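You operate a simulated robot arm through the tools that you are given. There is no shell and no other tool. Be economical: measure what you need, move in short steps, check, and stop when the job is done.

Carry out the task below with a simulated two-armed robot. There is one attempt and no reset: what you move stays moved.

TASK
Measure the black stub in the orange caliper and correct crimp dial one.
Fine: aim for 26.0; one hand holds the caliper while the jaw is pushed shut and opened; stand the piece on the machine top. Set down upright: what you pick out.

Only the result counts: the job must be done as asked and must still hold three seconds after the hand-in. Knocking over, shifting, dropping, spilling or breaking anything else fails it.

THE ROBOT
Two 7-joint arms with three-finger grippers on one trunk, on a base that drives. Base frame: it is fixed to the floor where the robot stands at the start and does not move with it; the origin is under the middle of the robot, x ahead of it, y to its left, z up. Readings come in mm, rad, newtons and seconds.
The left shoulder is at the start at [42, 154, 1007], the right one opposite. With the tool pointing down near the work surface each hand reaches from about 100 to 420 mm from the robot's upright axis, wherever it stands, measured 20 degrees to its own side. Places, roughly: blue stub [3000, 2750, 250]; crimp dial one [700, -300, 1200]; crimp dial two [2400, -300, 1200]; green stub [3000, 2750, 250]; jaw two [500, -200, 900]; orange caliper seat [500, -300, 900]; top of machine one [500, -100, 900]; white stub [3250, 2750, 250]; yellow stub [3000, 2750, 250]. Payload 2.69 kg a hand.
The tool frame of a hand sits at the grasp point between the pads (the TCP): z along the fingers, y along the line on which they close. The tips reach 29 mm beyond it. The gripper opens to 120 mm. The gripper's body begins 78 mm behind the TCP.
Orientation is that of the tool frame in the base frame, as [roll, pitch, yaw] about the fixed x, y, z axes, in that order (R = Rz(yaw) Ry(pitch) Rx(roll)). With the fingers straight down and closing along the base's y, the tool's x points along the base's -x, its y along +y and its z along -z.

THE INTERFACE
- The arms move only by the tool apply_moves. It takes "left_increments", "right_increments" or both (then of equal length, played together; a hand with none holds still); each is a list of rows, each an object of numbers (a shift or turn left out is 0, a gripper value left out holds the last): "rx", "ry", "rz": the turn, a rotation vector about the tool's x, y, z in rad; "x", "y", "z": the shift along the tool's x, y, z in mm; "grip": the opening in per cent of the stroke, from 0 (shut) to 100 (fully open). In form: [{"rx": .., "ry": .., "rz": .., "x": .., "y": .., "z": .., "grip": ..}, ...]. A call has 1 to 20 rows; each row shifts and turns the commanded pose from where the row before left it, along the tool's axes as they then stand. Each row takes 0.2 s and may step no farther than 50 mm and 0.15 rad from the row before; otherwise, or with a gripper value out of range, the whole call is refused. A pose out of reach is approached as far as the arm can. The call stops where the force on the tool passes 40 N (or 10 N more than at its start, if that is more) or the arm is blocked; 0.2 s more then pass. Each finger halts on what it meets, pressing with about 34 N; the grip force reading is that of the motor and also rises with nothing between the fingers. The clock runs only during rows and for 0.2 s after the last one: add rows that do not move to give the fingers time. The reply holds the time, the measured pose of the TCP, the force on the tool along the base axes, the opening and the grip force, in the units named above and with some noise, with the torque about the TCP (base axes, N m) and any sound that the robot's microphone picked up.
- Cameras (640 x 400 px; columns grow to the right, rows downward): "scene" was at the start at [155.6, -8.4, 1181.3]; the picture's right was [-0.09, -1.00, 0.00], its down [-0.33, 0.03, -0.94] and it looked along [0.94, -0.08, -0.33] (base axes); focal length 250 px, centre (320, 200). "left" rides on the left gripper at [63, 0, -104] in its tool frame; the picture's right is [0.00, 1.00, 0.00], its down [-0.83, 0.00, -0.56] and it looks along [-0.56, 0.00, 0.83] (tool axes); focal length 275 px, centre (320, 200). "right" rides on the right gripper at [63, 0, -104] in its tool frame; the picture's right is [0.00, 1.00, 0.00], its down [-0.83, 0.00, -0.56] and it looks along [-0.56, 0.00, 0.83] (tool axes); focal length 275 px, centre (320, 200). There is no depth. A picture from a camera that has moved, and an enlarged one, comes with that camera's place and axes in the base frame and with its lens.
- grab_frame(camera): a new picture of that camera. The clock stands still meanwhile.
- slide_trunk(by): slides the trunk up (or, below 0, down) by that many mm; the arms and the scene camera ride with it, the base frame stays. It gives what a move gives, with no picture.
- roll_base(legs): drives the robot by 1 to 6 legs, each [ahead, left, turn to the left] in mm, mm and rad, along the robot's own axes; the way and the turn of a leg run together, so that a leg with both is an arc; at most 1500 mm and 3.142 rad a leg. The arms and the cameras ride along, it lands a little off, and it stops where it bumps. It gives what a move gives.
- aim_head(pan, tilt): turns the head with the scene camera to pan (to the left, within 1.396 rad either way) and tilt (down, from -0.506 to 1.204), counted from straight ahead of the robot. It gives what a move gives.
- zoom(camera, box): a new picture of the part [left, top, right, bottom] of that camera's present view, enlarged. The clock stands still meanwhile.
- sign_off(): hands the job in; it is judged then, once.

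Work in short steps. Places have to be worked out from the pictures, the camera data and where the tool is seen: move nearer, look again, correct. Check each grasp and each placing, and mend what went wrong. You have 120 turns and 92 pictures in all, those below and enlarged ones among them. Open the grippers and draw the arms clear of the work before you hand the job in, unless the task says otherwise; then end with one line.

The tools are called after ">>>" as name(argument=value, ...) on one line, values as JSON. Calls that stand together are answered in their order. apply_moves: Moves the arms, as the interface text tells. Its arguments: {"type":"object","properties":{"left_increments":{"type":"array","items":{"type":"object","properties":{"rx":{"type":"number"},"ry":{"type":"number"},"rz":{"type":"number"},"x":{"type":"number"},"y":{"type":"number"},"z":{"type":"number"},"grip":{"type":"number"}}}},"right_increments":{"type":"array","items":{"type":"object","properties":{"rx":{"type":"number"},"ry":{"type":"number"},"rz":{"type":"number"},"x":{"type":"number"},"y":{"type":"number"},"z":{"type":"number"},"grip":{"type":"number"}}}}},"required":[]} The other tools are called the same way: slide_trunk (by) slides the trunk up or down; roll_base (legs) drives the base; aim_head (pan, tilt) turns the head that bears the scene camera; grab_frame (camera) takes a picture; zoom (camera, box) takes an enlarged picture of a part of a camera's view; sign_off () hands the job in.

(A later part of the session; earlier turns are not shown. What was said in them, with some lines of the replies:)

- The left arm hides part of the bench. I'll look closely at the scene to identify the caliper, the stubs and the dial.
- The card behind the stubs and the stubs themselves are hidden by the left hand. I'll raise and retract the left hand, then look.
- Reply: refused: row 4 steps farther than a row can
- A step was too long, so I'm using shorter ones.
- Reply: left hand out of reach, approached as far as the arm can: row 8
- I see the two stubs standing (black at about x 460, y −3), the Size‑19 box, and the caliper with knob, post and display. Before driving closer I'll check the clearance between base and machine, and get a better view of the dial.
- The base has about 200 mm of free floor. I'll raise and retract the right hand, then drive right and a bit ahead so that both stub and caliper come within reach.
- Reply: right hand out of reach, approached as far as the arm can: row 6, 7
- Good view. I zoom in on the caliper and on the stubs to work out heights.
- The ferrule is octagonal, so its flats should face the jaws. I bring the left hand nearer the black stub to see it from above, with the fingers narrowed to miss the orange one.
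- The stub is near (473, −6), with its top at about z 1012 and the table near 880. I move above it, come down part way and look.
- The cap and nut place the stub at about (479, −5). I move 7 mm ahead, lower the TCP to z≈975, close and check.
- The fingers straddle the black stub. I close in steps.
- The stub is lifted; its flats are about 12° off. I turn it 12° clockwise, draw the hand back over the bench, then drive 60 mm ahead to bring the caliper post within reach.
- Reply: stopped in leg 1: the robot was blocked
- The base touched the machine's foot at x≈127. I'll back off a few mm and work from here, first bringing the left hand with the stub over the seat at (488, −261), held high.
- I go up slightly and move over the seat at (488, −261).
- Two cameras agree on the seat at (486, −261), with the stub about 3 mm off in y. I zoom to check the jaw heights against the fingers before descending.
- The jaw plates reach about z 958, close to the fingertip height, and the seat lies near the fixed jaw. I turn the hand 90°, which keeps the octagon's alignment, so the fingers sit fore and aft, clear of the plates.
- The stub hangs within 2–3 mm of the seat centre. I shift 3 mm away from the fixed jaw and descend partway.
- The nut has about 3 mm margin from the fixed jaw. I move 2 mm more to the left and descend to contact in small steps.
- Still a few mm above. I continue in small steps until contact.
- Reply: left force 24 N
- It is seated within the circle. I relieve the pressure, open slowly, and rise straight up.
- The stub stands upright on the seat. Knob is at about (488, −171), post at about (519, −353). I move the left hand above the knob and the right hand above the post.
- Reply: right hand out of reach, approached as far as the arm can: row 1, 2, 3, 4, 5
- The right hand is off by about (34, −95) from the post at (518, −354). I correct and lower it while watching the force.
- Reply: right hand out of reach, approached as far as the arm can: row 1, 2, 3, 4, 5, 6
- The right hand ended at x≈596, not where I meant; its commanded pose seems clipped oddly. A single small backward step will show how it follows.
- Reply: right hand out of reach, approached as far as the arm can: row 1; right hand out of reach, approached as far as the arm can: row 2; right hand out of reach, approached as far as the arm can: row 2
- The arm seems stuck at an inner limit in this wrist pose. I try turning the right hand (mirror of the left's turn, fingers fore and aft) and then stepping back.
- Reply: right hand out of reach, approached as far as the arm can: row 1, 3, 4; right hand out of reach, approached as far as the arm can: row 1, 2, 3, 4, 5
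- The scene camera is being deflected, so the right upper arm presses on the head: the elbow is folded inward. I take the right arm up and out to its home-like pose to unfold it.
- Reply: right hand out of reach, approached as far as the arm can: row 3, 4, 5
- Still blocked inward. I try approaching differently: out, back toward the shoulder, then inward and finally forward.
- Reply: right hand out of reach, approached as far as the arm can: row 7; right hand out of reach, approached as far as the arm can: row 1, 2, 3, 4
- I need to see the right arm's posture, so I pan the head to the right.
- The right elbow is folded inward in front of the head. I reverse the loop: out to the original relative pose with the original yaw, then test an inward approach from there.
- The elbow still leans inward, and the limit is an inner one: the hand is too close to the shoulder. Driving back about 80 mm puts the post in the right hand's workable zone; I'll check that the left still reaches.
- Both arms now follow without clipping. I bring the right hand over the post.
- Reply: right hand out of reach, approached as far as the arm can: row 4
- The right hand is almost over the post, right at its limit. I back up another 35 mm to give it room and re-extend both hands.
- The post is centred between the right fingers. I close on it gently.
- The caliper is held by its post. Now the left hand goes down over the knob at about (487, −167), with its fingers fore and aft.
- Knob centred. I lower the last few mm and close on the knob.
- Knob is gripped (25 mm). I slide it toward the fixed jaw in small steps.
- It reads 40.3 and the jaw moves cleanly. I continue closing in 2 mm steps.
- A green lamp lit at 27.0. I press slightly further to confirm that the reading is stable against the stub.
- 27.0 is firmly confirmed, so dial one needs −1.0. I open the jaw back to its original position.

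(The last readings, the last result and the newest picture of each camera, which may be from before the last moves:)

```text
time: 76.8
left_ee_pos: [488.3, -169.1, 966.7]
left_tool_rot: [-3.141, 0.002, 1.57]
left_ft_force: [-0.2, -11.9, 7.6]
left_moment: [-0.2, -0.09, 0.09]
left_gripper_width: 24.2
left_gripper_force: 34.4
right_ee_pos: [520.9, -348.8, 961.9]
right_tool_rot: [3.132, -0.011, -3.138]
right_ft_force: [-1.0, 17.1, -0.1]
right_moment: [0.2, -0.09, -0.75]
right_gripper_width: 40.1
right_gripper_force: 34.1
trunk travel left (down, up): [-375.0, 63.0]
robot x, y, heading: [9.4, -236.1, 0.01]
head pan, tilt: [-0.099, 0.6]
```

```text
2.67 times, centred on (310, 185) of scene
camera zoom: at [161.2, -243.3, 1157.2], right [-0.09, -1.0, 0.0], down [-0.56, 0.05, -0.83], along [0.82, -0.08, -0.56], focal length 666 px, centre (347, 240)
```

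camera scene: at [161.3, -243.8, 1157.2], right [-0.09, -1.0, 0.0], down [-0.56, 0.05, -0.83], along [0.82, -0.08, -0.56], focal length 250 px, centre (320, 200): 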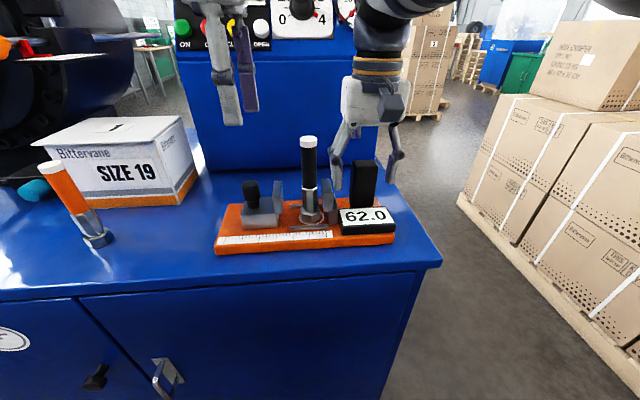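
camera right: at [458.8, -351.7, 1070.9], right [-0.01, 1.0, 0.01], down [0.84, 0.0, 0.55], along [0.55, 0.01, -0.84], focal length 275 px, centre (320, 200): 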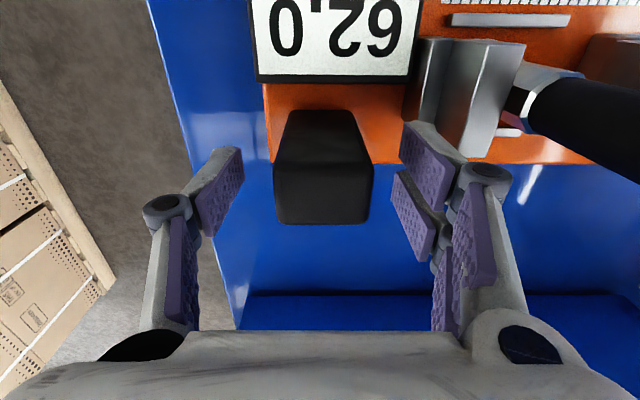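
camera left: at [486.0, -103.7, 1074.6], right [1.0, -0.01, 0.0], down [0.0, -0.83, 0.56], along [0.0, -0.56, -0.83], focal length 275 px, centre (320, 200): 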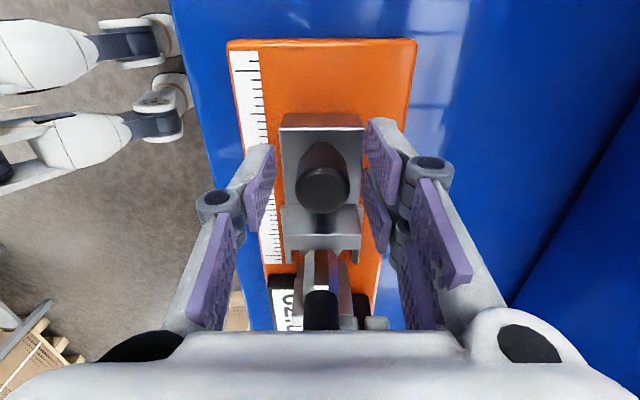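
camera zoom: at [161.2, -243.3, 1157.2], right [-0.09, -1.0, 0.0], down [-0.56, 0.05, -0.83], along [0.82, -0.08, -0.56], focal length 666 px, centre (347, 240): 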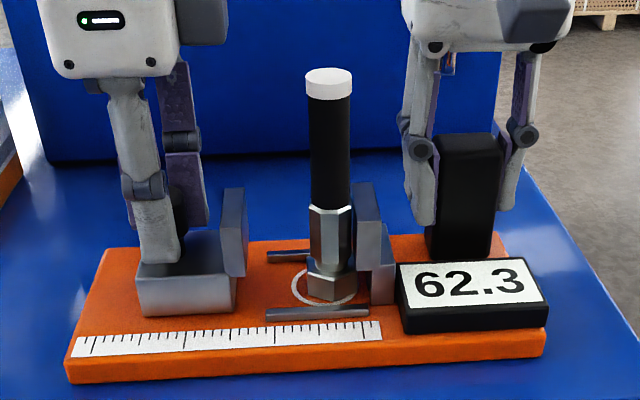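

The jaw is open at 62.3. I relax, release the knob, rise, and look down at the stub for re-grasping.

>>> apply_moves(left_increments=[{"x": -1.5}, {"grip": 26}, {"grip": 32}, {"grip": 38}, {"z": -30}, {"z": -40}, {"z": -40}, {"z": -15}, {"x": -35}, {"x": -35}, {}])

>>> grab_frame(camera="left")

```text
time: 79.2
left_ee_pos: [475.3, -234.1, 1084.2]
left_tool_rot: [-3.141, 0.002, 1.571]
left_ft_force: [0.1, -0.1, -0.2]
left_moment: [-0.01, 0.0, 0.02]
left_gripper_width: 45.5
left_gripper_force: 0.1
left hand out of reach, approached as far as the arm can: row 10
right_ee_pos: [520.4, -349.6, 961.4]
right_tool_rot: [3.131, -0.011, -3.138]
right_ft_force: [0.1, 1.5, 1.0]
right_moment: [-0.32, -0.13, -0.02]
right_gripper_width: 39.7
right_gripper_force: 34.0
trunk travel left (down, up): [-375.0, 63.0]
robot x, y, heading: [13.3, -239.0, 0.004]
head pan, tilt: [-0.099, 0.6]
```

```text
27 pictures are left
camera left: at [476.3, -171.3, 1187.7], right [1.0, -0.01, 0.0], down [0.0, -0.83, 0.56], along [0.0, -0.56, -0.83], focal length 275 px, centre (320, 200)
```

left: 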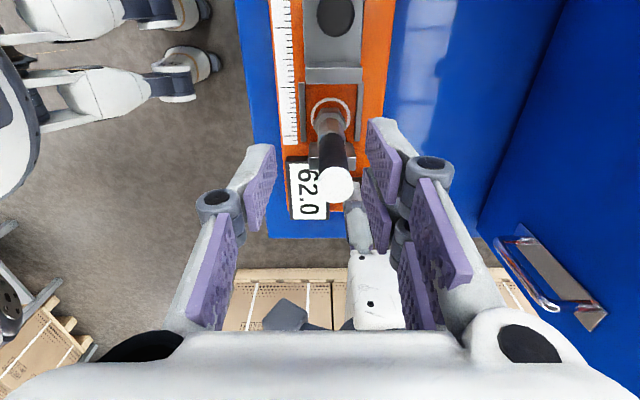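

The left arm is at its outer limit here. I release the post, take the right hand clear, and drive forward again so the left can fetch the stub.

>>> apply_moves(right_increments=[{"grip": 38}, {"grip": 44}, {"grip": 52}, {"grip": 62}, {"z": -30}, {"z": -40}, {"z": -20}, {"y": -40}, {"y": -40}, {"y": -40}, {"y": -40}, {"y": -40}, {"y": -40}, {}])

>>> apply_moves(left_increments=[{"x": 10, "y": -10}, {"y": -40}, {"y": -40}, {}])

>>> roll_base(legs=[[95, 0, 0]])

>>> grab_frame(camera="left")

```text
time: 82.2
left_ee_pos: [475.5, -234.4, 1085.7]
left_tool_rot: [3.141, 0.002, 1.571]
left_ft_force: [-0.3, 0.1, -0.3]
left_moment: [-0.02, -0.01, 0.03]
left_gripper_width: 45.6
left_gripper_force: 0.0
right_ee_pos: [524.6, -590.6, 1049.7]
right_tool_rot: [3.131, -0.01, -3.138]
right_ft_force: [0.3, -0.4, -0.6]
right_moment: [-0.02, 0.01, 0.04]
right_gripper_width: 74.4
right_gripper_force: 0.0
trunk travel left (down, up): [-375.0, 63.0]
robot x, y, heading: [9.8, -236.4, 0.007]
head pan, tilt: [-0.099, 0.6]
```

```text
time: 83.2
left_ee_pos: [387.6, -223.8, 1084.5]
left_tool_rot: [3.139, 0.003, 1.57]
left_ft_force: [1.1, 0.8, 0.7]
left_moment: [-0.01, 0.03, 0.04]
left_gripper_width: 45.7
left_gripper_force: 0.1
right_ee_pos: [525.5, -590.3, 1047.7]
right_tool_rot: [3.131, -0.011, -3.136]
right_ft_force: [0.7, 0.8, 0.3]
right_moment: [0.0, 0.02, 0.02]
right_gripper_width: 74.6
right_gripper_force: 0.0
trunk travel left (down, up): [-375.0, 63.0]
robot x, y, heading: [13.8, -234.9, 0.01]
head pan, tilt: [-0.099, 0.6]
```

```text
time: 84.3
left_ee_pos: [480.9, -222.8, 1084.2]
left_tool_rot: [-3.14, 0.002, 1.569]
left_ft_force: [0.7, -0.5, 0.2]
left_moment: [0.02, 0.03, 0.0]
left_gripper_width: 45.5
left_gripper_force: 0.0
right_ee_pos: [620.4, -589.5, 1048.6]
right_tool_rot: [3.132, -0.011, -3.139]
right_ft_force: [0.7, -0.2, -0.2]
right_moment: [-0.01, 0.02, 0.02]
right_gripper_width: 74.5
right_gripper_force: 0.0
trunk travel left (down, up): [-375.0, 63.0]
robot x, y, heading: [100.9, -233.9, 0.006]
head pan, tilt: [-0.099, 0.6]
```

```text
26 pictures are left
camera left: at [480.9, -161.0, 1188.0], right [1.0, -0.01, 0.0], down [0.0, -0.83, 0.56], along [0.0, -0.56, -0.83], focal length 275 px, centre (320, 200)
```

left: 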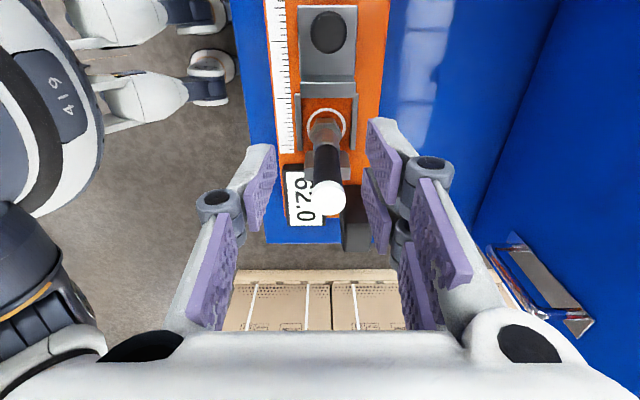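

Stub at about (487, −265). I position over it, biased slightly away from the fixed jaw, and descend to the same grip height.

>>> apply_moves(left_increments=[{"x": -21, "y": 3}, {"x": -20, "y": 3}, {"z": 25}, {"z": 25}, {"z": 20}, {"z": 17}, {}])

>>> grab_frame(camera="scene")

```text
time: 85.9
left_ee_pos: [485.7, -265.6, 998.7]
left_tool_rot: [-3.141, 0.002, 1.569]
left_ft_force: [0.2, 0.2, 1.0]
left_moment: [0.01, -0.02, 0.03]
left_gripper_width: 45.5
left_gripper_force: 0.1
right_ee_pos: [618.0, -588.2, 1048.7]
right_tool_rot: [3.132, -0.01, -3.14]
right_ft_force: [0.2, -1.0, -0.4]
right_moment: [0.01, -0.01, 0.01]
right_gripper_width: 74.2
right_gripper_force: 0.1
trunk travel left (down, up): [-375.0, 63.0]
robot x, y, heading: [105.5, -233.6, 0.005]
head pan, tilt: [-0.099, 0.6]
```

```text
25 pictures are left
camera scene: at [254.1, -243.1, 1157.2], right [-0.09, -1.0, 0.0], down [-0.56, 0.05, -0.83], along [0.82, -0.08, -0.56], focal length 250 px, centre (320, 200)
```

scene: 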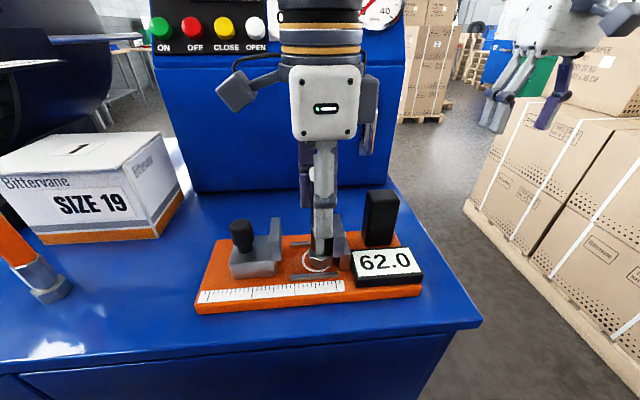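

Fingers are around the stub fore and aft. I close gently, then lift.

>>> apply_moves(left_increments=[{"grip": 30}, {"grip": 25}, {"grip": 21}, {"grip": 10}, {}, {"z": -4}, {"x": 3, "z": -6}, {"z": -20}, {"z": -30}, {"z": -30}, {}])

>>> grab_frame(camera="scene")

```text
time: 88.3
left_ee_pos: [485.4, -260.3, 1089.7]
left_tool_rot: [-3.14, 0.0, 1.57]
left_ft_force: [0.0, 1.6, -2.2]
left_moment: [-0.01, 0.0, -0.04]
left_gripper_width: 21.5
left_gripper_force: 34.3
right_ee_pos: [619.1, -589.0, 1048.3]
right_tool_rot: [3.133, -0.01, -3.136]
right_ft_force: [-0.1, 0.8, -0.9]
right_moment: [0.02, 0.02, 0.0]
right_gripper_width: 74.3
right_gripper_force: 0.1
trunk travel left (down, up): [-375.0, 63.0]
robot x, y, heading: [102.1, -238.4, 0.008]
head pan, tilt: [-0.099, 0.6]
```

```text
24 pictures are left
camera scene: at [254.4, -243.0, 1157.1], right [-0.09, -1.0, 0.0], down [-0.56, 0.05, -0.82], along [0.82, -0.08, -0.57], focal length 250 px, centre (320, 200)
```

scene: 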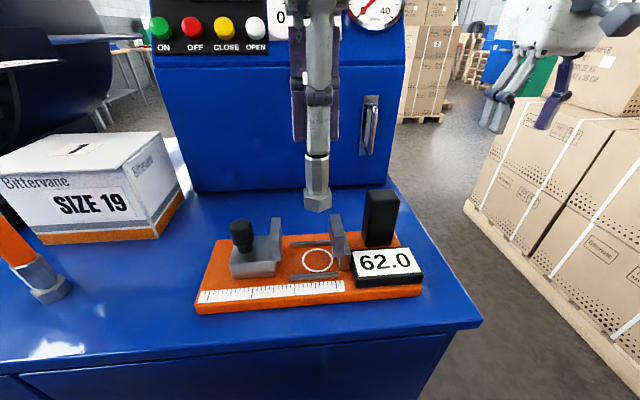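

The stub is held and the caliper undisturbed. I carry it over the knob to the free machine top near its original place.

>>> apply_moves(left_increments=[{"z": -15}, {"x": 40}, {"x": 40}, {"x": 40}, {"x": 40}, {"x": 40}, {"x": 25, "y": -10}, {"z": 40}, {"z": 30}, {"z": 20}, {}])

>>> grab_frame(camera="scene")

```text
time: 90.7
left_ee_pos: [476.8, -36.6, 1011.6]
left_tool_rot: [-3.14, 0.002, 1.568]
left_ft_force: [1.1, 0.5, -2.0]
left_moment: [-0.01, -0.02, 0.0]
left_gripper_width: 21.2
left_gripper_force: 34.6
right_ee_pos: [617.7, -589.7, 1048.9]
right_tool_rot: [3.131, -0.01, -3.137]
right_ft_force: [0.4, 0.5, -0.7]
right_moment: [-0.02, 0.02, 0.0]
right_gripper_width: 74.5
right_gripper_force: 0.0
trunk travel left (down, up): [-375.0, 63.0]
robot x, y, heading: [104.3, -233.6, 0.009]
head pan, tilt: [-0.099, 0.6]
```

```text
23 pictures are left
camera scene: at [254.2, -243.0, 1157.2], right [-0.09, -1.0, 0.0], down [-0.56, 0.05, -0.83], along [0.82, -0.08, -0.56], focal length 250 px, centre (320, 200)
```

scene: 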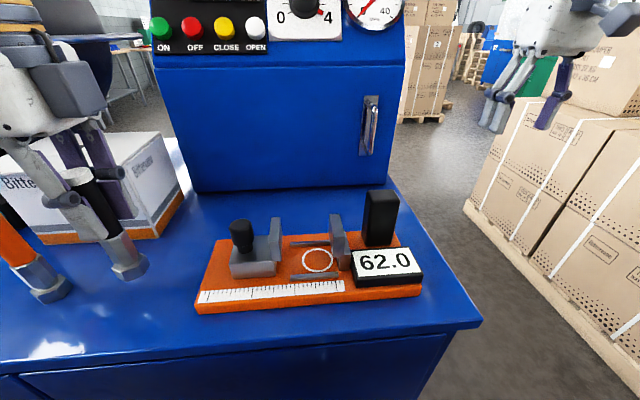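

Clear space below. Table contact is expected near TCP z≈980, so I descend to 984, then step slowly.

>>> apply_moves(left_increments=[{"z": 15}, {"z": 11}, {"z": 2}, {}])

>>> apply_moves(left_increments=[{"z": 2}, {"z": 1}, {}])

>>> apply_moves(left_increments=[{"z": 1}, {"z": 0.5}, {}])

```text
time: 91.7
left_ee_pos: [477.0, -36.4, 984.0]
left_tool_rot: [-3.141, 0.001, 1.569]
left_ft_force: [0.3, 0.5, -2.2]
left_moment: [-0.04, 0.01, -0.02]
left_gripper_width: 21.4
left_gripper_force: 34.3
right_ee_pos: [619.7, -590.4, 1049.1]
right_tool_rot: [3.131, -0.011, -3.139]
right_ft_force: [0.4, 0.4, 0.4]
right_moment: [0.02, 0.0, 0.01]
right_gripper_width: 74.3
right_gripper_force: 0.0
trunk travel left (down, up): [-375.0, 63.0]
robot x, y, heading: [103.4, -230.3, 0.004]
head pan, tilt: [-0.099, 0.6]
```

```text
time: 92.5
left_ee_pos: [476.8, -37.4, 981.6]
left_tool_rot: [3.142, 0.002, 1.569]
left_ft_force: [-0.4, -0.1, -2.8]
left_moment: [-0.01, -0.02, -0.02]
left_gripper_width: 21.3
left_gripper_force: 34.3
right_ee_pos: [618.6, -589.0, 1048.9]
right_tool_rot: [3.13, -0.01, -3.138]
right_ft_force: [-0.4, -0.3, 0.0]
right_moment: [0.01, 0.0, -0.02]
right_gripper_width: 74.6
right_gripper_force: 0.0
trunk travel left (down, up): [-375.0, 63.0]
robot x, y, heading: [100.0, -237.0, 0.013]
head pan, tilt: [-0.099, 0.6]
```

```text
time: 93.3
left_ee_pos: [476.9, -37.5, 979.5]
left_tool_rot: [3.14, 0.001, 1.57]
left_ft_force: [0.2, 0.7, -2.2]
left_moment: [0.02, -0.01, 0.02]
left_gripper_width: 21.3
left_gripper_force: 34.0
right_ee_pos: [618.2, -589.5, 1048.4]
right_tool_rot: [3.131, -0.011, -3.138]
right_ft_force: [-0.3, 0.3, 0.5]
right_moment: [-0.01, 0.0, -0.01]
right_gripper_width: 74.6
right_gripper_force: 0.0
trunk travel left (down, up): [-375.0, 63.0]
robot x, y, heading: [106.9, -234.0, 0.01]
head pan, tilt: [-0.099, 0.6]
```

Not yet touching; I continue in half-mm steps.

>>> apply_moves(left_increments=[{"z": 0.7}, {"z": 0.7}, {}])

>>> apply_moves(left_increments=[{"z": 0.7}, {"z": 0.5}, {}])

```text
time: 94.1
left_ee_pos: [477.1, -37.4, 976.9]
left_tool_rot: [3.142, 0.0, 1.568]
left_ft_force: [0.3, -0.2, -2.0]
left_moment: [-0.02, 0.0, 0.0]
left_gripper_width: 21.3
left_gripper_force: 34.0
right_ee_pos: [618.5, -588.4, 1047.3]
right_tool_rot: [3.131, -0.01, -3.138]
right_ft_force: [-0.7, 0.1, 0.3]
right_moment: [-0.02, -0.01, 0.0]
right_gripper_width: 74.5
right_gripper_force: 0.0
trunk travel left (down, up): [-375.0, 63.0]
robot x, y, heading: [103.6, -232.3, 0.006]
head pan, tilt: [-0.099, 0.6]
```

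```text
time: 94.9
left_ee_pos: [476.1, -36.4, 978.1]
left_tool_rot: [3.14, 0.0, 1.57]
left_ft_force: [3.2, 1.8, 10.8]
left_moment: [0.15, -0.17, 0.02]
left_gripper_width: 21.2
left_gripper_force: 33.5
right_ee_pos: [617.4, -591.0, 1048.7]
right_tool_rot: [3.13, -0.011, -3.139]
right_ft_force: [0.2, 0.6, 0.7]
right_moment: [-0.03, -0.05, 0.03]
right_gripper_width: 74.8
right_gripper_force: 0.1
trunk travel left (down, up): [-375.0, 63.0]
robot x, y, heading: [101.6, -236.9, 0.007]
head pan, tilt: [-0.099, 0.6]
```

Contact with the table. I release slowly and rise straight up, then check.

>>> apply_moves(left_increments=[{"z": -0.6}, {"grip": 20}, {"grip": 24}, {"grip": 32}, {"grip": 38}, {}, {"z": -30}, {"z": -40}, {"z": -40}, {}])

>>> aim_head(pan=0.1, tilt=0.3)

>>> grab_frame(camera="scene")

```text
time: 97.1
left_ee_pos: [476.8, -37.0, 1087.5]
left_tool_rot: [-3.141, 0.004, 1.57]
left_ft_force: [0.4, -0.2, -1.0]
left_moment: [0.0, 0.0, 0.01]
left_gripper_width: 45.5
left_gripper_force: 0.1
right_ee_pos: [617.7, -589.1, 1048.6]
right_tool_rot: [3.131, -0.01, -3.136]
right_ft_force: [-0.4, -0.8, -1.2]
right_moment: [0.01, -0.03, 0.02]
right_gripper_width: 74.5
right_gripper_force: 0.2
trunk travel left (down, up): [-375.0, 63.0]
robot x, y, heading: [105.9, -236.2, 0.007]
head pan, tilt: [-0.099, 0.6]
```

```text
time: 97.9
left_ee_pos: [476.3, -38.5, 1085.0]
left_tool_rot: [3.142, 0.003, 1.57]
left_ft_force: [-0.5, 0.3, -0.8]
left_moment: [-0.06, 0.0, -0.02]
left_gripper_width: 45.8
left_gripper_force: 0.0
right_ee_pos: [619.0, -589.3, 1050.0]
right_tool_rot: [3.131, -0.01, -3.139]
right_ft_force: [0.6, 1.2, -0.1]
right_moment: [-0.02, 0.03, 0.0]
right_gripper_width: 74.4
right_gripper_force: 0.0
trunk travel left (down, up): [-375.0, 63.0]
robot x, y, heading: [104.7, -237.3, 0.009]
head pan, tilt: [0.099, 0.3]
```

```text
22 pictures are left
camera scene: at [259.1, -225.0, 1184.6], right [0.11, -0.99, 0.0], down [-0.29, -0.03, -0.96], along [0.95, 0.1, -0.3], focal length 250 px, centre (320, 200)
```

scene: 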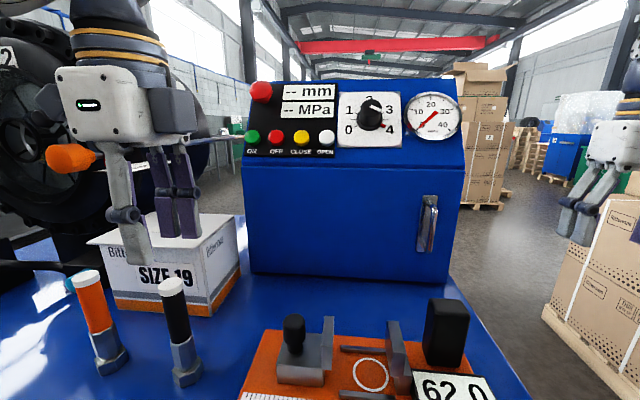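

The black stub stands upright. Now the dial: I zoom to read it exactly.

>>> zoom(camera="scene", box=[330, 85, 410, 155])

```text
5.71 times, centred on (370, 120) of scene
camera zoom: at [259.1, -225.0, 1184.6], right [0.11, -0.99, 0.0], down [-0.29, -0.03, -0.96], along [0.95, 0.1, -0.3], focal length 1428 px, centre (34, 657)
```

zoom: 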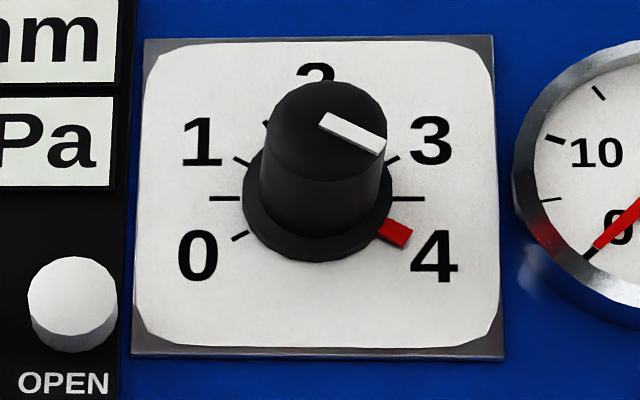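

The pointer sits at about 3.9–4.0 with 60° per unit, so I need exactly −1.0, i.e. a 60° counter-clockwise turn. Triangulation puts the dial at about (750, −265, 1190) on a panel leaning ~31°. I turn the left hand, move ahead and tilt it to face the dial.

>>> apply_moves(left_increments=[{"rz": -0.1428}, {"rz": -0.1428}, {"rz": -0.1428}, {"rz": -0.1428}, {"rz": -0.1428}, {"rz": -0.1428}, {"rz": -0.1428}, {"rz": -0.1428}, {"rz": -0.1428}, {"rz": -0.1428}, {"rz": -0.1428}, {"x": -31, "y": -28, "z": -16}, {"x": -31, "y": -28, "z": -16}, {"x": -31, "y": -28, "z": -16}, {"x": -30, "y": -28, "z": -15}, {}])

>>> apply_moves(left_increments=[{"ry": -0.147}, {"ry": -0.147}, {"ry": -0.147}, {"ry": -0.147}, {"ry": -0.147}, {"ry": -0.147}, {"ry": -0.147}, {}])

```text
time: 101.3
left_ee_pos: [560.2, -114.1, 1134.1]
left_tool_rot: [3.141, 0.0, 3.14]
left_ft_force: [0.9, -0.5, -0.6]
left_moment: [0.0, 0.01, -0.03]
left_gripper_width: 45.4
left_gripper_force: 0.0
left hand out of reach, approached as far as the arm can: row 14, 15
right_ee_pos: [617.6, -588.7, 1048.8]
right_tool_rot: [3.131, -0.011, -3.139]
right_ft_force: [-0.5, 0.0, -0.6]
right_moment: [0.02, 0.02, -0.01]
right_gripper_width: 74.2
right_gripper_force: 0.1
trunk travel left (down, up): [-375.0, 63.0]
robot x, y, heading: [103.7, -232.5, 0.005]
head pan, tilt: [0.099, 0.3]
```

```text
time: 103.1
left_ee_pos: [560.7, -114.0, 1130.8]
left_tool_rot: [-3.139, 1.03, 3.141]
left_ft_force: [0.5, 0.5, -0.7]
left_moment: [-0.01, 0.02, -0.01]
left_gripper_width: 45.8
left_gripper_force: 0.1
right_ee_pos: [618.1, -590.2, 1049.6]
right_tool_rot: [3.13, -0.011, -3.139]
right_ft_force: [-0.3, -0.2, 0.0]
right_moment: [-0.01, -0.01, 0.02]
right_gripper_width: 74.2
right_gripper_force: 0.2
trunk travel left (down, up): [-375.0, 63.0]
robot x, y, heading: [101.3, -232.2, 0.01]
head pan, tilt: [0.099, 0.3]
```

Tilt achieved. Now to a standoff in front of the dial.

>>> apply_moves(left_increments=[{"x": -29.6, "y": -30, "z": -1.7}, {"x": -29.6, "y": -30, "z": -1.7}, {"x": -29.6, "y": -30, "z": -1.7}, {"x": -29.6, "y": -30, "z": -1.7}, {"x": -29.6, "y": -30, "z": -1.6}, {}])

>>> grab_frame(camera="left")

>>> grab_frame(camera="scene")

```text
time: 104.5
left_ee_pos: [630.5, -263.4, 1261.3]
left_tool_rot: [-3.141, 1.028, 3.141]
left_ft_force: [-0.2, -0.8, -0.3]
left_moment: [0.0, -0.04, -0.02]
left_gripper_width: 45.8
left_gripper_force: 0.2
right_ee_pos: [617.4, -588.0, 1049.7]
right_tool_rot: [3.131, -0.01, -3.138]
right_ft_force: [0.8, 0.2, 0.2]
right_moment: [-0.05, 0.03, 0.03]
right_gripper_width: 74.3
right_gripper_force: 0.2
trunk travel left (down, up): [-375.0, 63.0]
robot x, y, heading: [101.4, -233.4, 0.003]
head pan, tilt: [0.099, 0.3]
```

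```text
20 pictures are left
camera left: at [508.0, -262.4, 1261.5], right [0.0, 1.0, 0.0], down [-0.05, 0.0, 1.0], along [1.0, 0.0, 0.05], focal length 275 px, centre (320, 200)
```

left: 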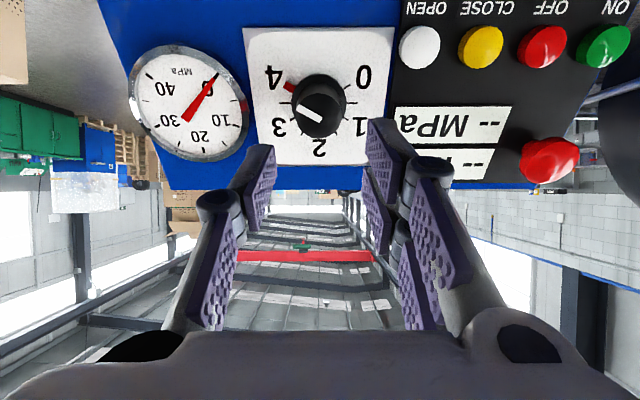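

```text
19 pictures are left
camera scene: at [259.0, -224.4, 1184.6], right [0.11, -0.99, 0.0], down [-0.29, -0.03, -0.96], along [0.95, 0.1, -0.3], focal length 250 px, centre (320, 200)
```

scene: 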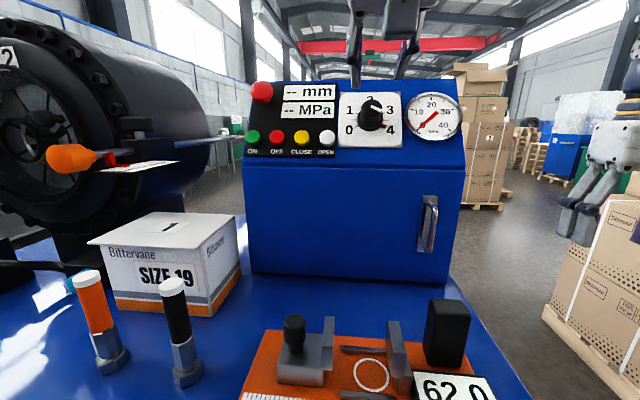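

>>> zoom(camera="left", box=[230, 15, 410, 180])

```text
2.42 times, centred on (320, 98) of left
camera zoom: at [508.0, -262.4, 1261.5], right [0.0, 1.0, 0.0], down [-0.05, 0.0, 1.0], along [1.0, 0.0, 0.05], focal length 667 px, centre (320, 448)
```

zoom: 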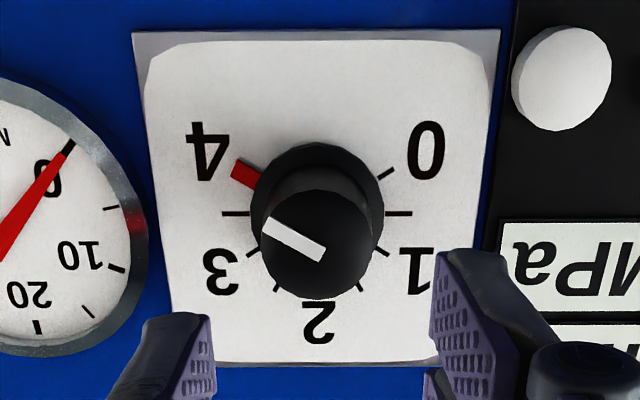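

Everything agrees: plate centre (750, −264, 1190), lean 31°, knob about 40 mm tall, and the hand is on its axis. I pre-roll +0.52 rad so the 60° turn is symmetrical, open a bit more and advance part way.

>>> apply_moves(left_increments=[{"rz": 0.13, "grip": 52}, {"rz": 0.13}, {"rz": 0.13}, {"rz": 0.13}, {"z": 25}, {"z": 25}, {"z": 15}, {}])

>>> grab_frame(camera="left")

>>> zoom(camera="scene", box=[300, 60, 460, 160])

```text
time: 106.3
left_ee_pos: [686.0, -263.4, 1228.7]
left_tool_rot: [2.453, 0.84, 2.304]
left_ft_force: [0.3, -0.4, 0.6]
left_moment: [0.0, 0.04, 0.03]
left_gripper_width: 62.4
left_gripper_force: 0.1
right_ee_pos: [617.5, -589.8, 1048.3]
right_tool_rot: [3.131, -0.01, -3.138]
right_ft_force: [-0.5, -0.2, 0.7]
right_moment: [-0.01, -0.03, 0.02]
right_gripper_width: 74.5
right_gripper_force: 0.0
trunk travel left (down, up): [-375.0, 63.0]
robot x, y, heading: [105.3, -234.4, 0.009]
head pan, tilt: [0.099, 0.3]
```

```text
17 pictures are left
camera left: at [567.5, -232.2, 1234.6], right [0.26, 0.87, 0.43], down [-0.11, -0.41, 0.9], along [0.96, -0.28, -0.02], focal length 275 px, centre (320, 200)
```

left: 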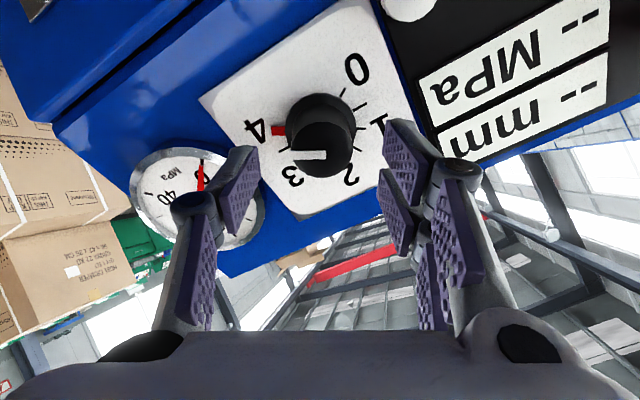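

```text
4.00 times, centred on (380, 110) of scene
camera zoom: at [258.9, -224.9, 1184.7], right [0.11, -0.99, 0.0], down [-0.29, -0.03, -0.96], along [0.95, 0.1, -0.3], focal length 1000 px, centre (80, 560)
```

zoom: 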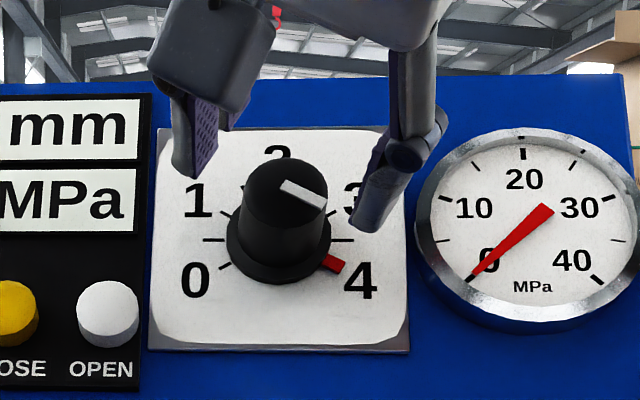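

Alignment is within about 2 mm. I correct slightly and advance the last 30 mm gradually.

>>> apply_moves(left_increments=[{"x": 2, "y": 1, "z": 10}, {"z": 10}, {"z": 6}, {"z": 4}, {}])

>>> zoom(camera="scene", box=[300, 60, 460, 160])

>>> grab_frame(camera="left")

```text
time: 107.5
left_ee_pos: [710.1, -262.3, 1211.6]
left_tool_rot: [2.455, 0.84, 2.304]
left_ft_force: [0.4, -0.1, 0.9]
left_moment: [-0.01, -0.03, 0.01]
left_gripper_width: 62.1
left_gripper_force: 0.1
right_ee_pos: [618.1, -588.6, 1048.7]
right_tool_rot: [3.13, -0.011, -3.137]
right_ft_force: [0.0, 0.2, 1.0]
right_moment: [0.0, 0.01, 0.01]
right_gripper_width: 74.6
right_gripper_force: 0.0
trunk travel left (down, up): [-375.0, 63.0]
robot x, y, heading: [106.6, -236.9, 0.006]
head pan, tilt: [0.099, 0.3]
```

```text
4.00 times, centred on (380, 110) of scene
camera zoom: at [259.0, -225.0, 1184.6], right [0.11, -0.99, 0.0], down [-0.29, -0.03, -0.96], along [0.95, 0.1, -0.3], focal length 1000 px, centre (80, 560)
```

zoom: 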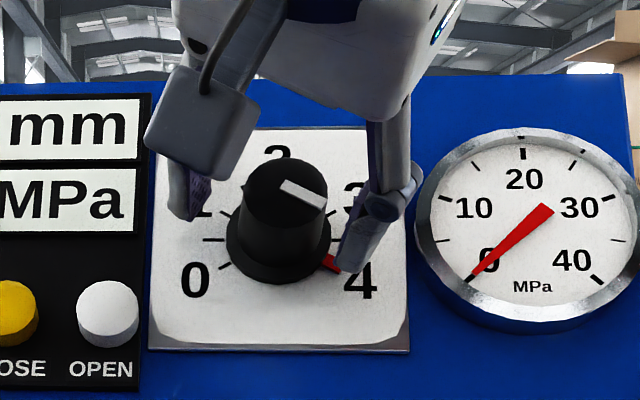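

```text
14 pictures are left
camera left: at [592.4, -230.6, 1218.5], right [0.26, 0.87, 0.43], down [-0.11, -0.41, 0.9], along [0.96, -0.28, -0.02], focal length 275 px, centre (320, 200)
```

left: 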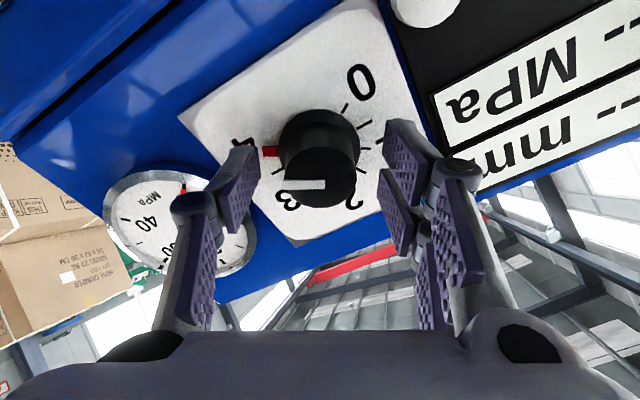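

The knob is about 4 mm to tool +x and 1 mm to +y. I correct that and close gently on it.

>>> apply_moves(left_increments=[{"x": 4, "y": 1}, {"grip": 42}, {"grip": 36}, {"grip": 32}, {"grip": 28}, {"grip": 22}, {}])

>>> zoom(camera="scene", box=[300, 60, 460, 160])

```text
time: 109.1
left_ee_pos: [709.5, -260.5, 1208.8]
left_tool_rot: [2.453, 0.837, 2.304]
left_ft_force: [-2.7, -3.7, -4.1]
left_moment: [-0.09, -0.03, -0.25]
left_gripper_width: 36.4
left_gripper_force: 45.1
right_ee_pos: [617.7, -589.9, 1047.8]
right_tool_rot: [3.131, -0.012, -3.138]
right_ft_force: [0.2, 0.1, -0.7]
right_moment: [-0.01, -0.02, 0.0]
right_gripper_width: 74.4
right_gripper_force: 0.1
trunk travel left (down, up): [-375.0, 63.0]
robot x, y, heading: [103.4, -234.8, 0.006]
head pan, tilt: [0.099, 0.3]
```

```text
4.00 times, centred on (380, 110) of scene
camera zoom: at [258.9, -225.5, 1184.6], right [0.11, -0.99, 0.0], down [-0.29, -0.03, -0.96], along [0.95, 0.1, -0.3], focal length 1000 px, centre (80, 560)
```

zoom: 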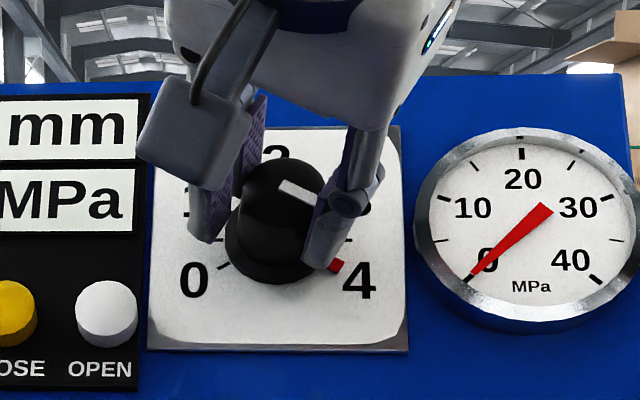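

Gripped (36 mm). I turn a first 15° counter-clockwise and check the forces and the pointer.

>>> apply_moves(left_increments=[{"rz": -0.13}, {"rz": -0.13}, {}])

>>> apply_moves(left_increments=[{"rz": -0.13}, {"rz": -0.13}, {"rz": -0.13}, {"rz": -0.13}, {}])

>>> zoom(camera="scene", box=[300, 60, 460, 160])

```text
time: 109.9
left_ee_pos: [708.5, -263.2, 1209.3]
left_tool_rot: [2.74, 0.974, 2.665]
left_ft_force: [-5.4, -10.3, -7.4]
left_moment: [-0.05, 0.43, -0.26]
left_gripper_width: 36.5
left_gripper_force: 44.6
right_ee_pos: [618.1, -590.6, 1048.5]
right_tool_rot: [3.129, -0.01, -3.138]
right_ft_force: [-0.3, 0.4, 0.0]
right_moment: [0.0, 0.02, 0.01]
right_gripper_width: 74.6
right_gripper_force: 0.1
trunk travel left (down, up): [-375.0, 63.0]
robot x, y, heading: [98.5, -237.7, 0.006]
head pan, tilt: [0.099, 0.3]
```

```text
time: 111.1
left_ee_pos: [710.8, -264.8, 1209.6]
left_tool_rot: [-2.736, 0.974, -2.667]
left_ft_force: [-6.7, -24.3, -12.6]
left_moment: [-0.15, -0.43, -0.49]
left_gripper_width: 36.6
left_gripper_force: 45.2
right_ee_pos: [617.6, -593.8, 1048.2]
right_tool_rot: [3.128, -0.01, -3.139]
right_ft_force: [-0.4, 0.2, -0.7]
right_moment: [0.0, 0.01, 0.0]
right_gripper_width: 74.3
right_gripper_force: 0.0
trunk travel left (down, up): [-375.0, 63.0]
robot x, y, heading: [104.4, -235.5, 0.001]
head pan, tilt: [0.099, 0.3]
```

```text
4.00 times, centred on (380, 110) of scene
camera zoom: at [259.1, -228.8, 1184.6], right [0.11, -0.99, 0.0], down [-0.29, -0.03, -0.96], along [0.95, 0.1, -0.3], focal length 1000 px, centre (80, 560)
```

zoom: 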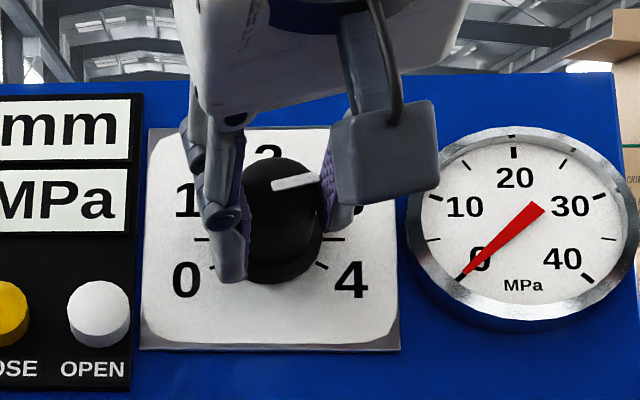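

The knob follows (45° done), but side force has grown to 24 N. I ease the hand 2.5 mm to −y and finish the last 15°.

>>> apply_moves(left_increments=[{"x": 1.6, "y": -2.2}, {"rz": -0.13}, {"rz": -0.137}, {}])

>>> zoom(camera="scene", box=[330, 85, 410, 155])

```text
time: 112.1
left_ee_pos: [709.1, -267.1, 1208.6]
left_tool_rot: [-2.445, 0.836, -2.296]
left_ft_force: [5.8, -27.3, -2.4]
left_moment: [-0.14, -0.54, -0.5]
left_gripper_width: 36.4
left_gripper_force: 45.1
right_ee_pos: [619.1, -593.0, 1047.4]
right_tool_rot: [3.128, -0.011, -3.137]
right_ft_force: [-0.7, -0.4, -0.6]
right_moment: [-0.04, 0.0, 0.0]
right_gripper_width: 74.0
right_gripper_force: 0.1
trunk travel left (down, up): [-375.0, 63.0]
robot x, y, heading: [102.1, -238.7, 0.007]
head pan, tilt: [0.099, 0.3]
```

```text
5.71 times, centred on (370, 120) of scene
camera zoom: at [260.0, -229.1, 1184.6], right [0.11, -0.99, 0.0], down [-0.29, -0.03, -0.96], along [0.95, 0.1, -0.3], focal length 1428 px, centre (34, 657)
```

zoom: 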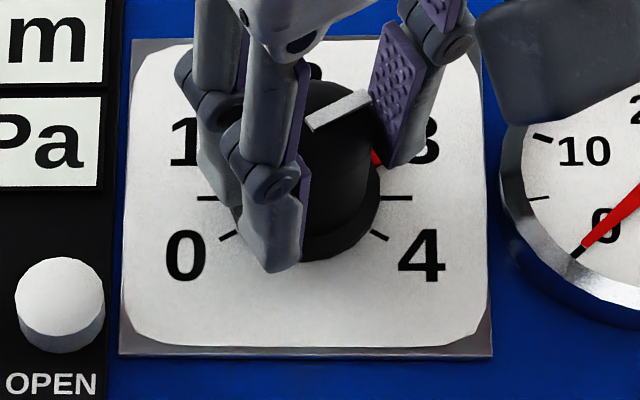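

The pointer is now near 3.0, a turn of about 60°. I relieve the remaining side load before releasing.

>>> apply_moves(left_increments=[{"x": 1, "y": -2}, {"x": 1, "y": -1.5}, {}])

```text
time: 112.9
left_ee_pos: [708.5, -266.7, 1209.3]
left_tool_rot: [-2.446, 0.832, -2.295]
left_ft_force: [2.5, -15.1, 3.0]
left_moment: [-0.1, 0.51, -0.29]
left_gripper_width: 36.2
left_gripper_force: 45.2
right_ee_pos: [618.8, -590.0, 1048.2]
right_tool_rot: [3.13, -0.011, -3.14]
right_ft_force: [-0.1, 0.2, -0.3]
right_moment: [0.0, -0.01, 0.04]
right_gripper_width: 74.3
right_gripper_force: 0.2
trunk travel left (down, up): [-375.0, 63.0]
robot x, y, heading: [101.1, -235.3, 0.009]
head pan, tilt: [0.099, 0.3]
```

>>> apply_moves(left_increments=[{"x": 1, "y": -2}, {"x": 0.5, "y": -1.5}, {}, {"grip": 33}, {"grip": 38}, {"grip": 46}, {"grip": 54}, {}])

>>> apply_moves(left_increments=[{"z": -20}, {"z": -30}, {"z": -30}, {"z": -20}, {}])

>>> zoom(camera="scene", box=[330, 85, 410, 155])

```text
time: 114.7
left_ee_pos: [710.7, -265.3, 1209.6]
left_tool_rot: [-2.439, 0.825, -2.285]
left_ft_force: [-0.4, 0.1, 0.4]
left_moment: [0.01, 0.02, 0.0]
left_gripper_width: 64.6
left_gripper_force: 0.1
right_ee_pos: [617.7, -589.4, 1048.6]
right_tool_rot: [3.131, -0.01, -3.138]
right_ft_force: [-0.3, 0.1, -0.4]
right_moment: [-0.02, -0.04, 0.0]
right_gripper_width: 74.6
right_gripper_force: 0.0
trunk travel left (down, up): [-375.0, 63.0]
robot x, y, heading: [106.6, -236.1, 0.006]
head pan, tilt: [0.099, 0.3]
```

```text
time: 115.9
left_ee_pos: [623.3, -269.6, 1259.8]
left_tool_rot: [-2.444, 0.832, -2.297]
left_ft_force: [-0.5, -0.2, 0.4]
left_moment: [0.02, 0.03, 0.02]
left_gripper_width: 64.9
left_gripper_force: 0.1
right_ee_pos: [617.9, -589.1, 1049.0]
right_tool_rot: [3.129, -0.01, -3.137]
right_ft_force: [-0.3, -0.1, 0.4]
right_moment: [0.02, 0.01, 0.02]
right_gripper_width: 74.6
right_gripper_force: 0.1
trunk travel left (down, up): [-375.0, 63.0]
robot x, y, heading: [103.6, -236.7, 0.009]
head pan, tilt: [0.099, 0.3]
```

```text
5.71 times, centred on (370, 120) of scene
camera zoom: at [259.1, -225.0, 1184.6], right [0.11, -0.99, 0.0], down [-0.29, -0.03, -0.96], along [0.95, 0.1, -0.3], focal length 1428 px, centre (34, 657)
```

zoom: 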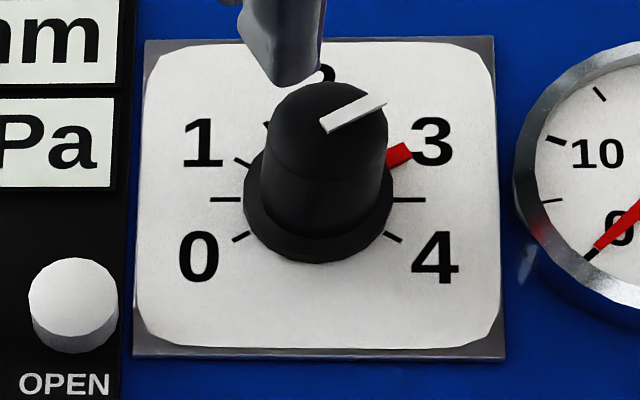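

The pointer is at "3". I take a close look with the hand camera for a precise reading.

>>> apply_moves(left_increments=[{"rz": 0.13}, {"rz": 0.13}, {"rz": 0.13}, {"rz": 0.137}, {}])

>>> zoom(camera="left", box=[230, 15, 410, 180])

```text
time: 117.1
left_ee_pos: [623.9, -270.0, 1260.7]
left_tool_rot: [3.141, 1.027, 3.138]
left_ft_force: [-0.6, 0.1, 0.6]
left_moment: [-0.03, -0.01, -0.02]
left_gripper_width: 64.8
left_gripper_force: 0.0
right_ee_pos: [617.3, -589.7, 1049.5]
right_tool_rot: [3.132, -0.009, -3.139]
right_ft_force: [-0.4, -0.2, 0.7]
right_moment: [0.01, 0.0, -0.04]
right_gripper_width: 74.3
right_gripper_force: 0.1
trunk travel left (down, up): [-375.0, 63.0]
robot x, y, heading: [103.1, -237.3, 0.009]
head pan, tilt: [0.099, 0.3]
```

```text
2.42 times, centred on (320, 98) of left
camera zoom: at [501.4, -269.8, 1259.7], right [0.0, 1.0, 0.0], down [-0.05, 0.0, 1.0], along [1.0, 0.0, 0.05], focal length 667 px, centre (320, 448)
```

zoom: 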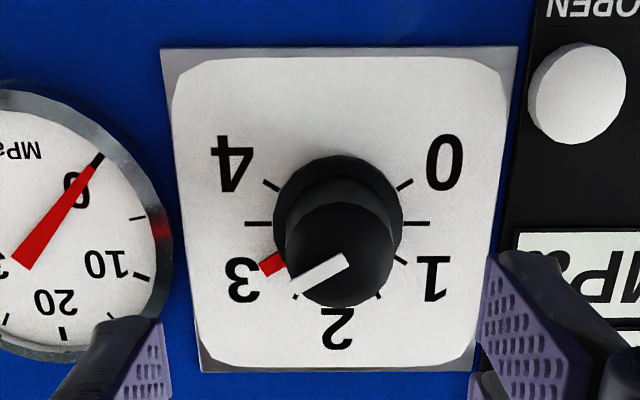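

The pointer is on 3 (from 4.0), a −1.0 correction. I draw the left arm back and left, open both grippers, and do a final check of the bench.

>>> apply_moves(left_increments=[{"z": -20, "grip": 100}, {"z": -15, "y": 30}, {"y": 40}, {"y": 40}, {"y": 30}, {}], right_increments=[{"z": -20, "grip": 100}, {"z": -20}, {}, {}, {}, {}])

>>> aim_head(pan=0.1, tilt=0.45)

>>> grab_frame(camera="scene")

```text
time: 118.5
left_ee_pos: [593.2, -129.9, 1278.6]
left_tool_rot: [-3.14, 1.027, -3.141]
left_ft_force: [-0.6, 0.7, -0.8]
left_moment: [0.02, -0.03, 0.0]
left_gripper_width: 119.9
left_gripper_force: 0.1
right_ee_pos: [617.5, -589.5, 1059.0]
right_tool_rot: [3.129, -0.01, -3.138]
right_ft_force: [-1.0, 0.0, 1.3]
right_moment: [0.01, 0.02, 0.01]
right_gripper_width: 120.1
right_gripper_force: 0.1
right hand out of reach, approached as far as the arm can: row 1, 2
trunk travel left (down, up): [-375.0, 63.0]
robot x, y, heading: [102.6, -237.9, 0.008]
head pan, tilt: [0.099, 0.3]
```

```text
time: 119.2
left_ee_pos: [593.0, -128.5, 1279.8]
left_tool_rot: [-3.14, 1.029, 3.14]
left_ft_force: [0.5, 0.1, -0.6]
left_moment: [0.0, -0.01, 0.01]
left_gripper_width: 120.1
left_gripper_force: 0.0
right_ee_pos: [618.1, -589.2, 1059.6]
right_tool_rot: [3.131, -0.011, -3.139]
right_ft_force: [-0.2, 0.0, -0.4]
right_moment: [-0.01, 0.0, -0.02]
right_gripper_width: 120.0
right_gripper_force: 0.0
trunk travel left (down, up): [-375.0, 63.0]
robot x, y, heading: [101.2, -235.8, 0.004]
head pan, tilt: [0.099, 0.45]
```

```text
8 pictures are left
camera scene: at [257.6, -225.2, 1170.7], right [0.11, -0.99, 0.0], down [-0.43, -0.05, -0.9], along [0.9, 0.1, -0.43], focal length 250 px, centre (320, 200)
```

scene: 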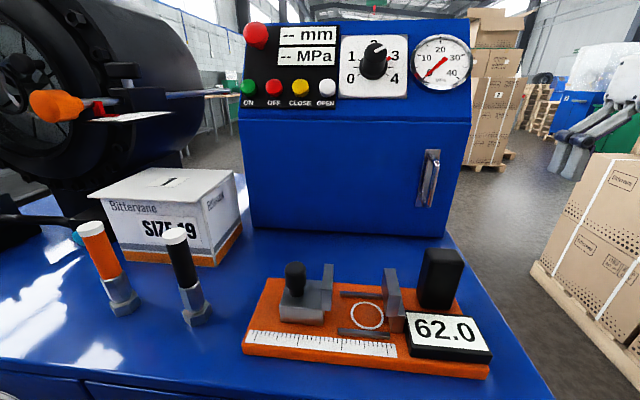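

The stub is upright on the machine top, the caliper is in place and open at 62.0, the dial is on 3, and both arms are clear. Handing in.

>>> sign_off()

```text
The job is handed in.
```

The black stub measured 27.0 in the orange caliper, so I turned crimp dial one down by 1.0, from about 4.0 to about 3.0, to aim for 26.0. The dial positions are read from camera pictures. The stub stands upright on the machine top, and the caliper is back open at 62.0. While driving closer, the base bumped the foot of machine one once; nothing looked moved or knocked over in the pictures afterwards.
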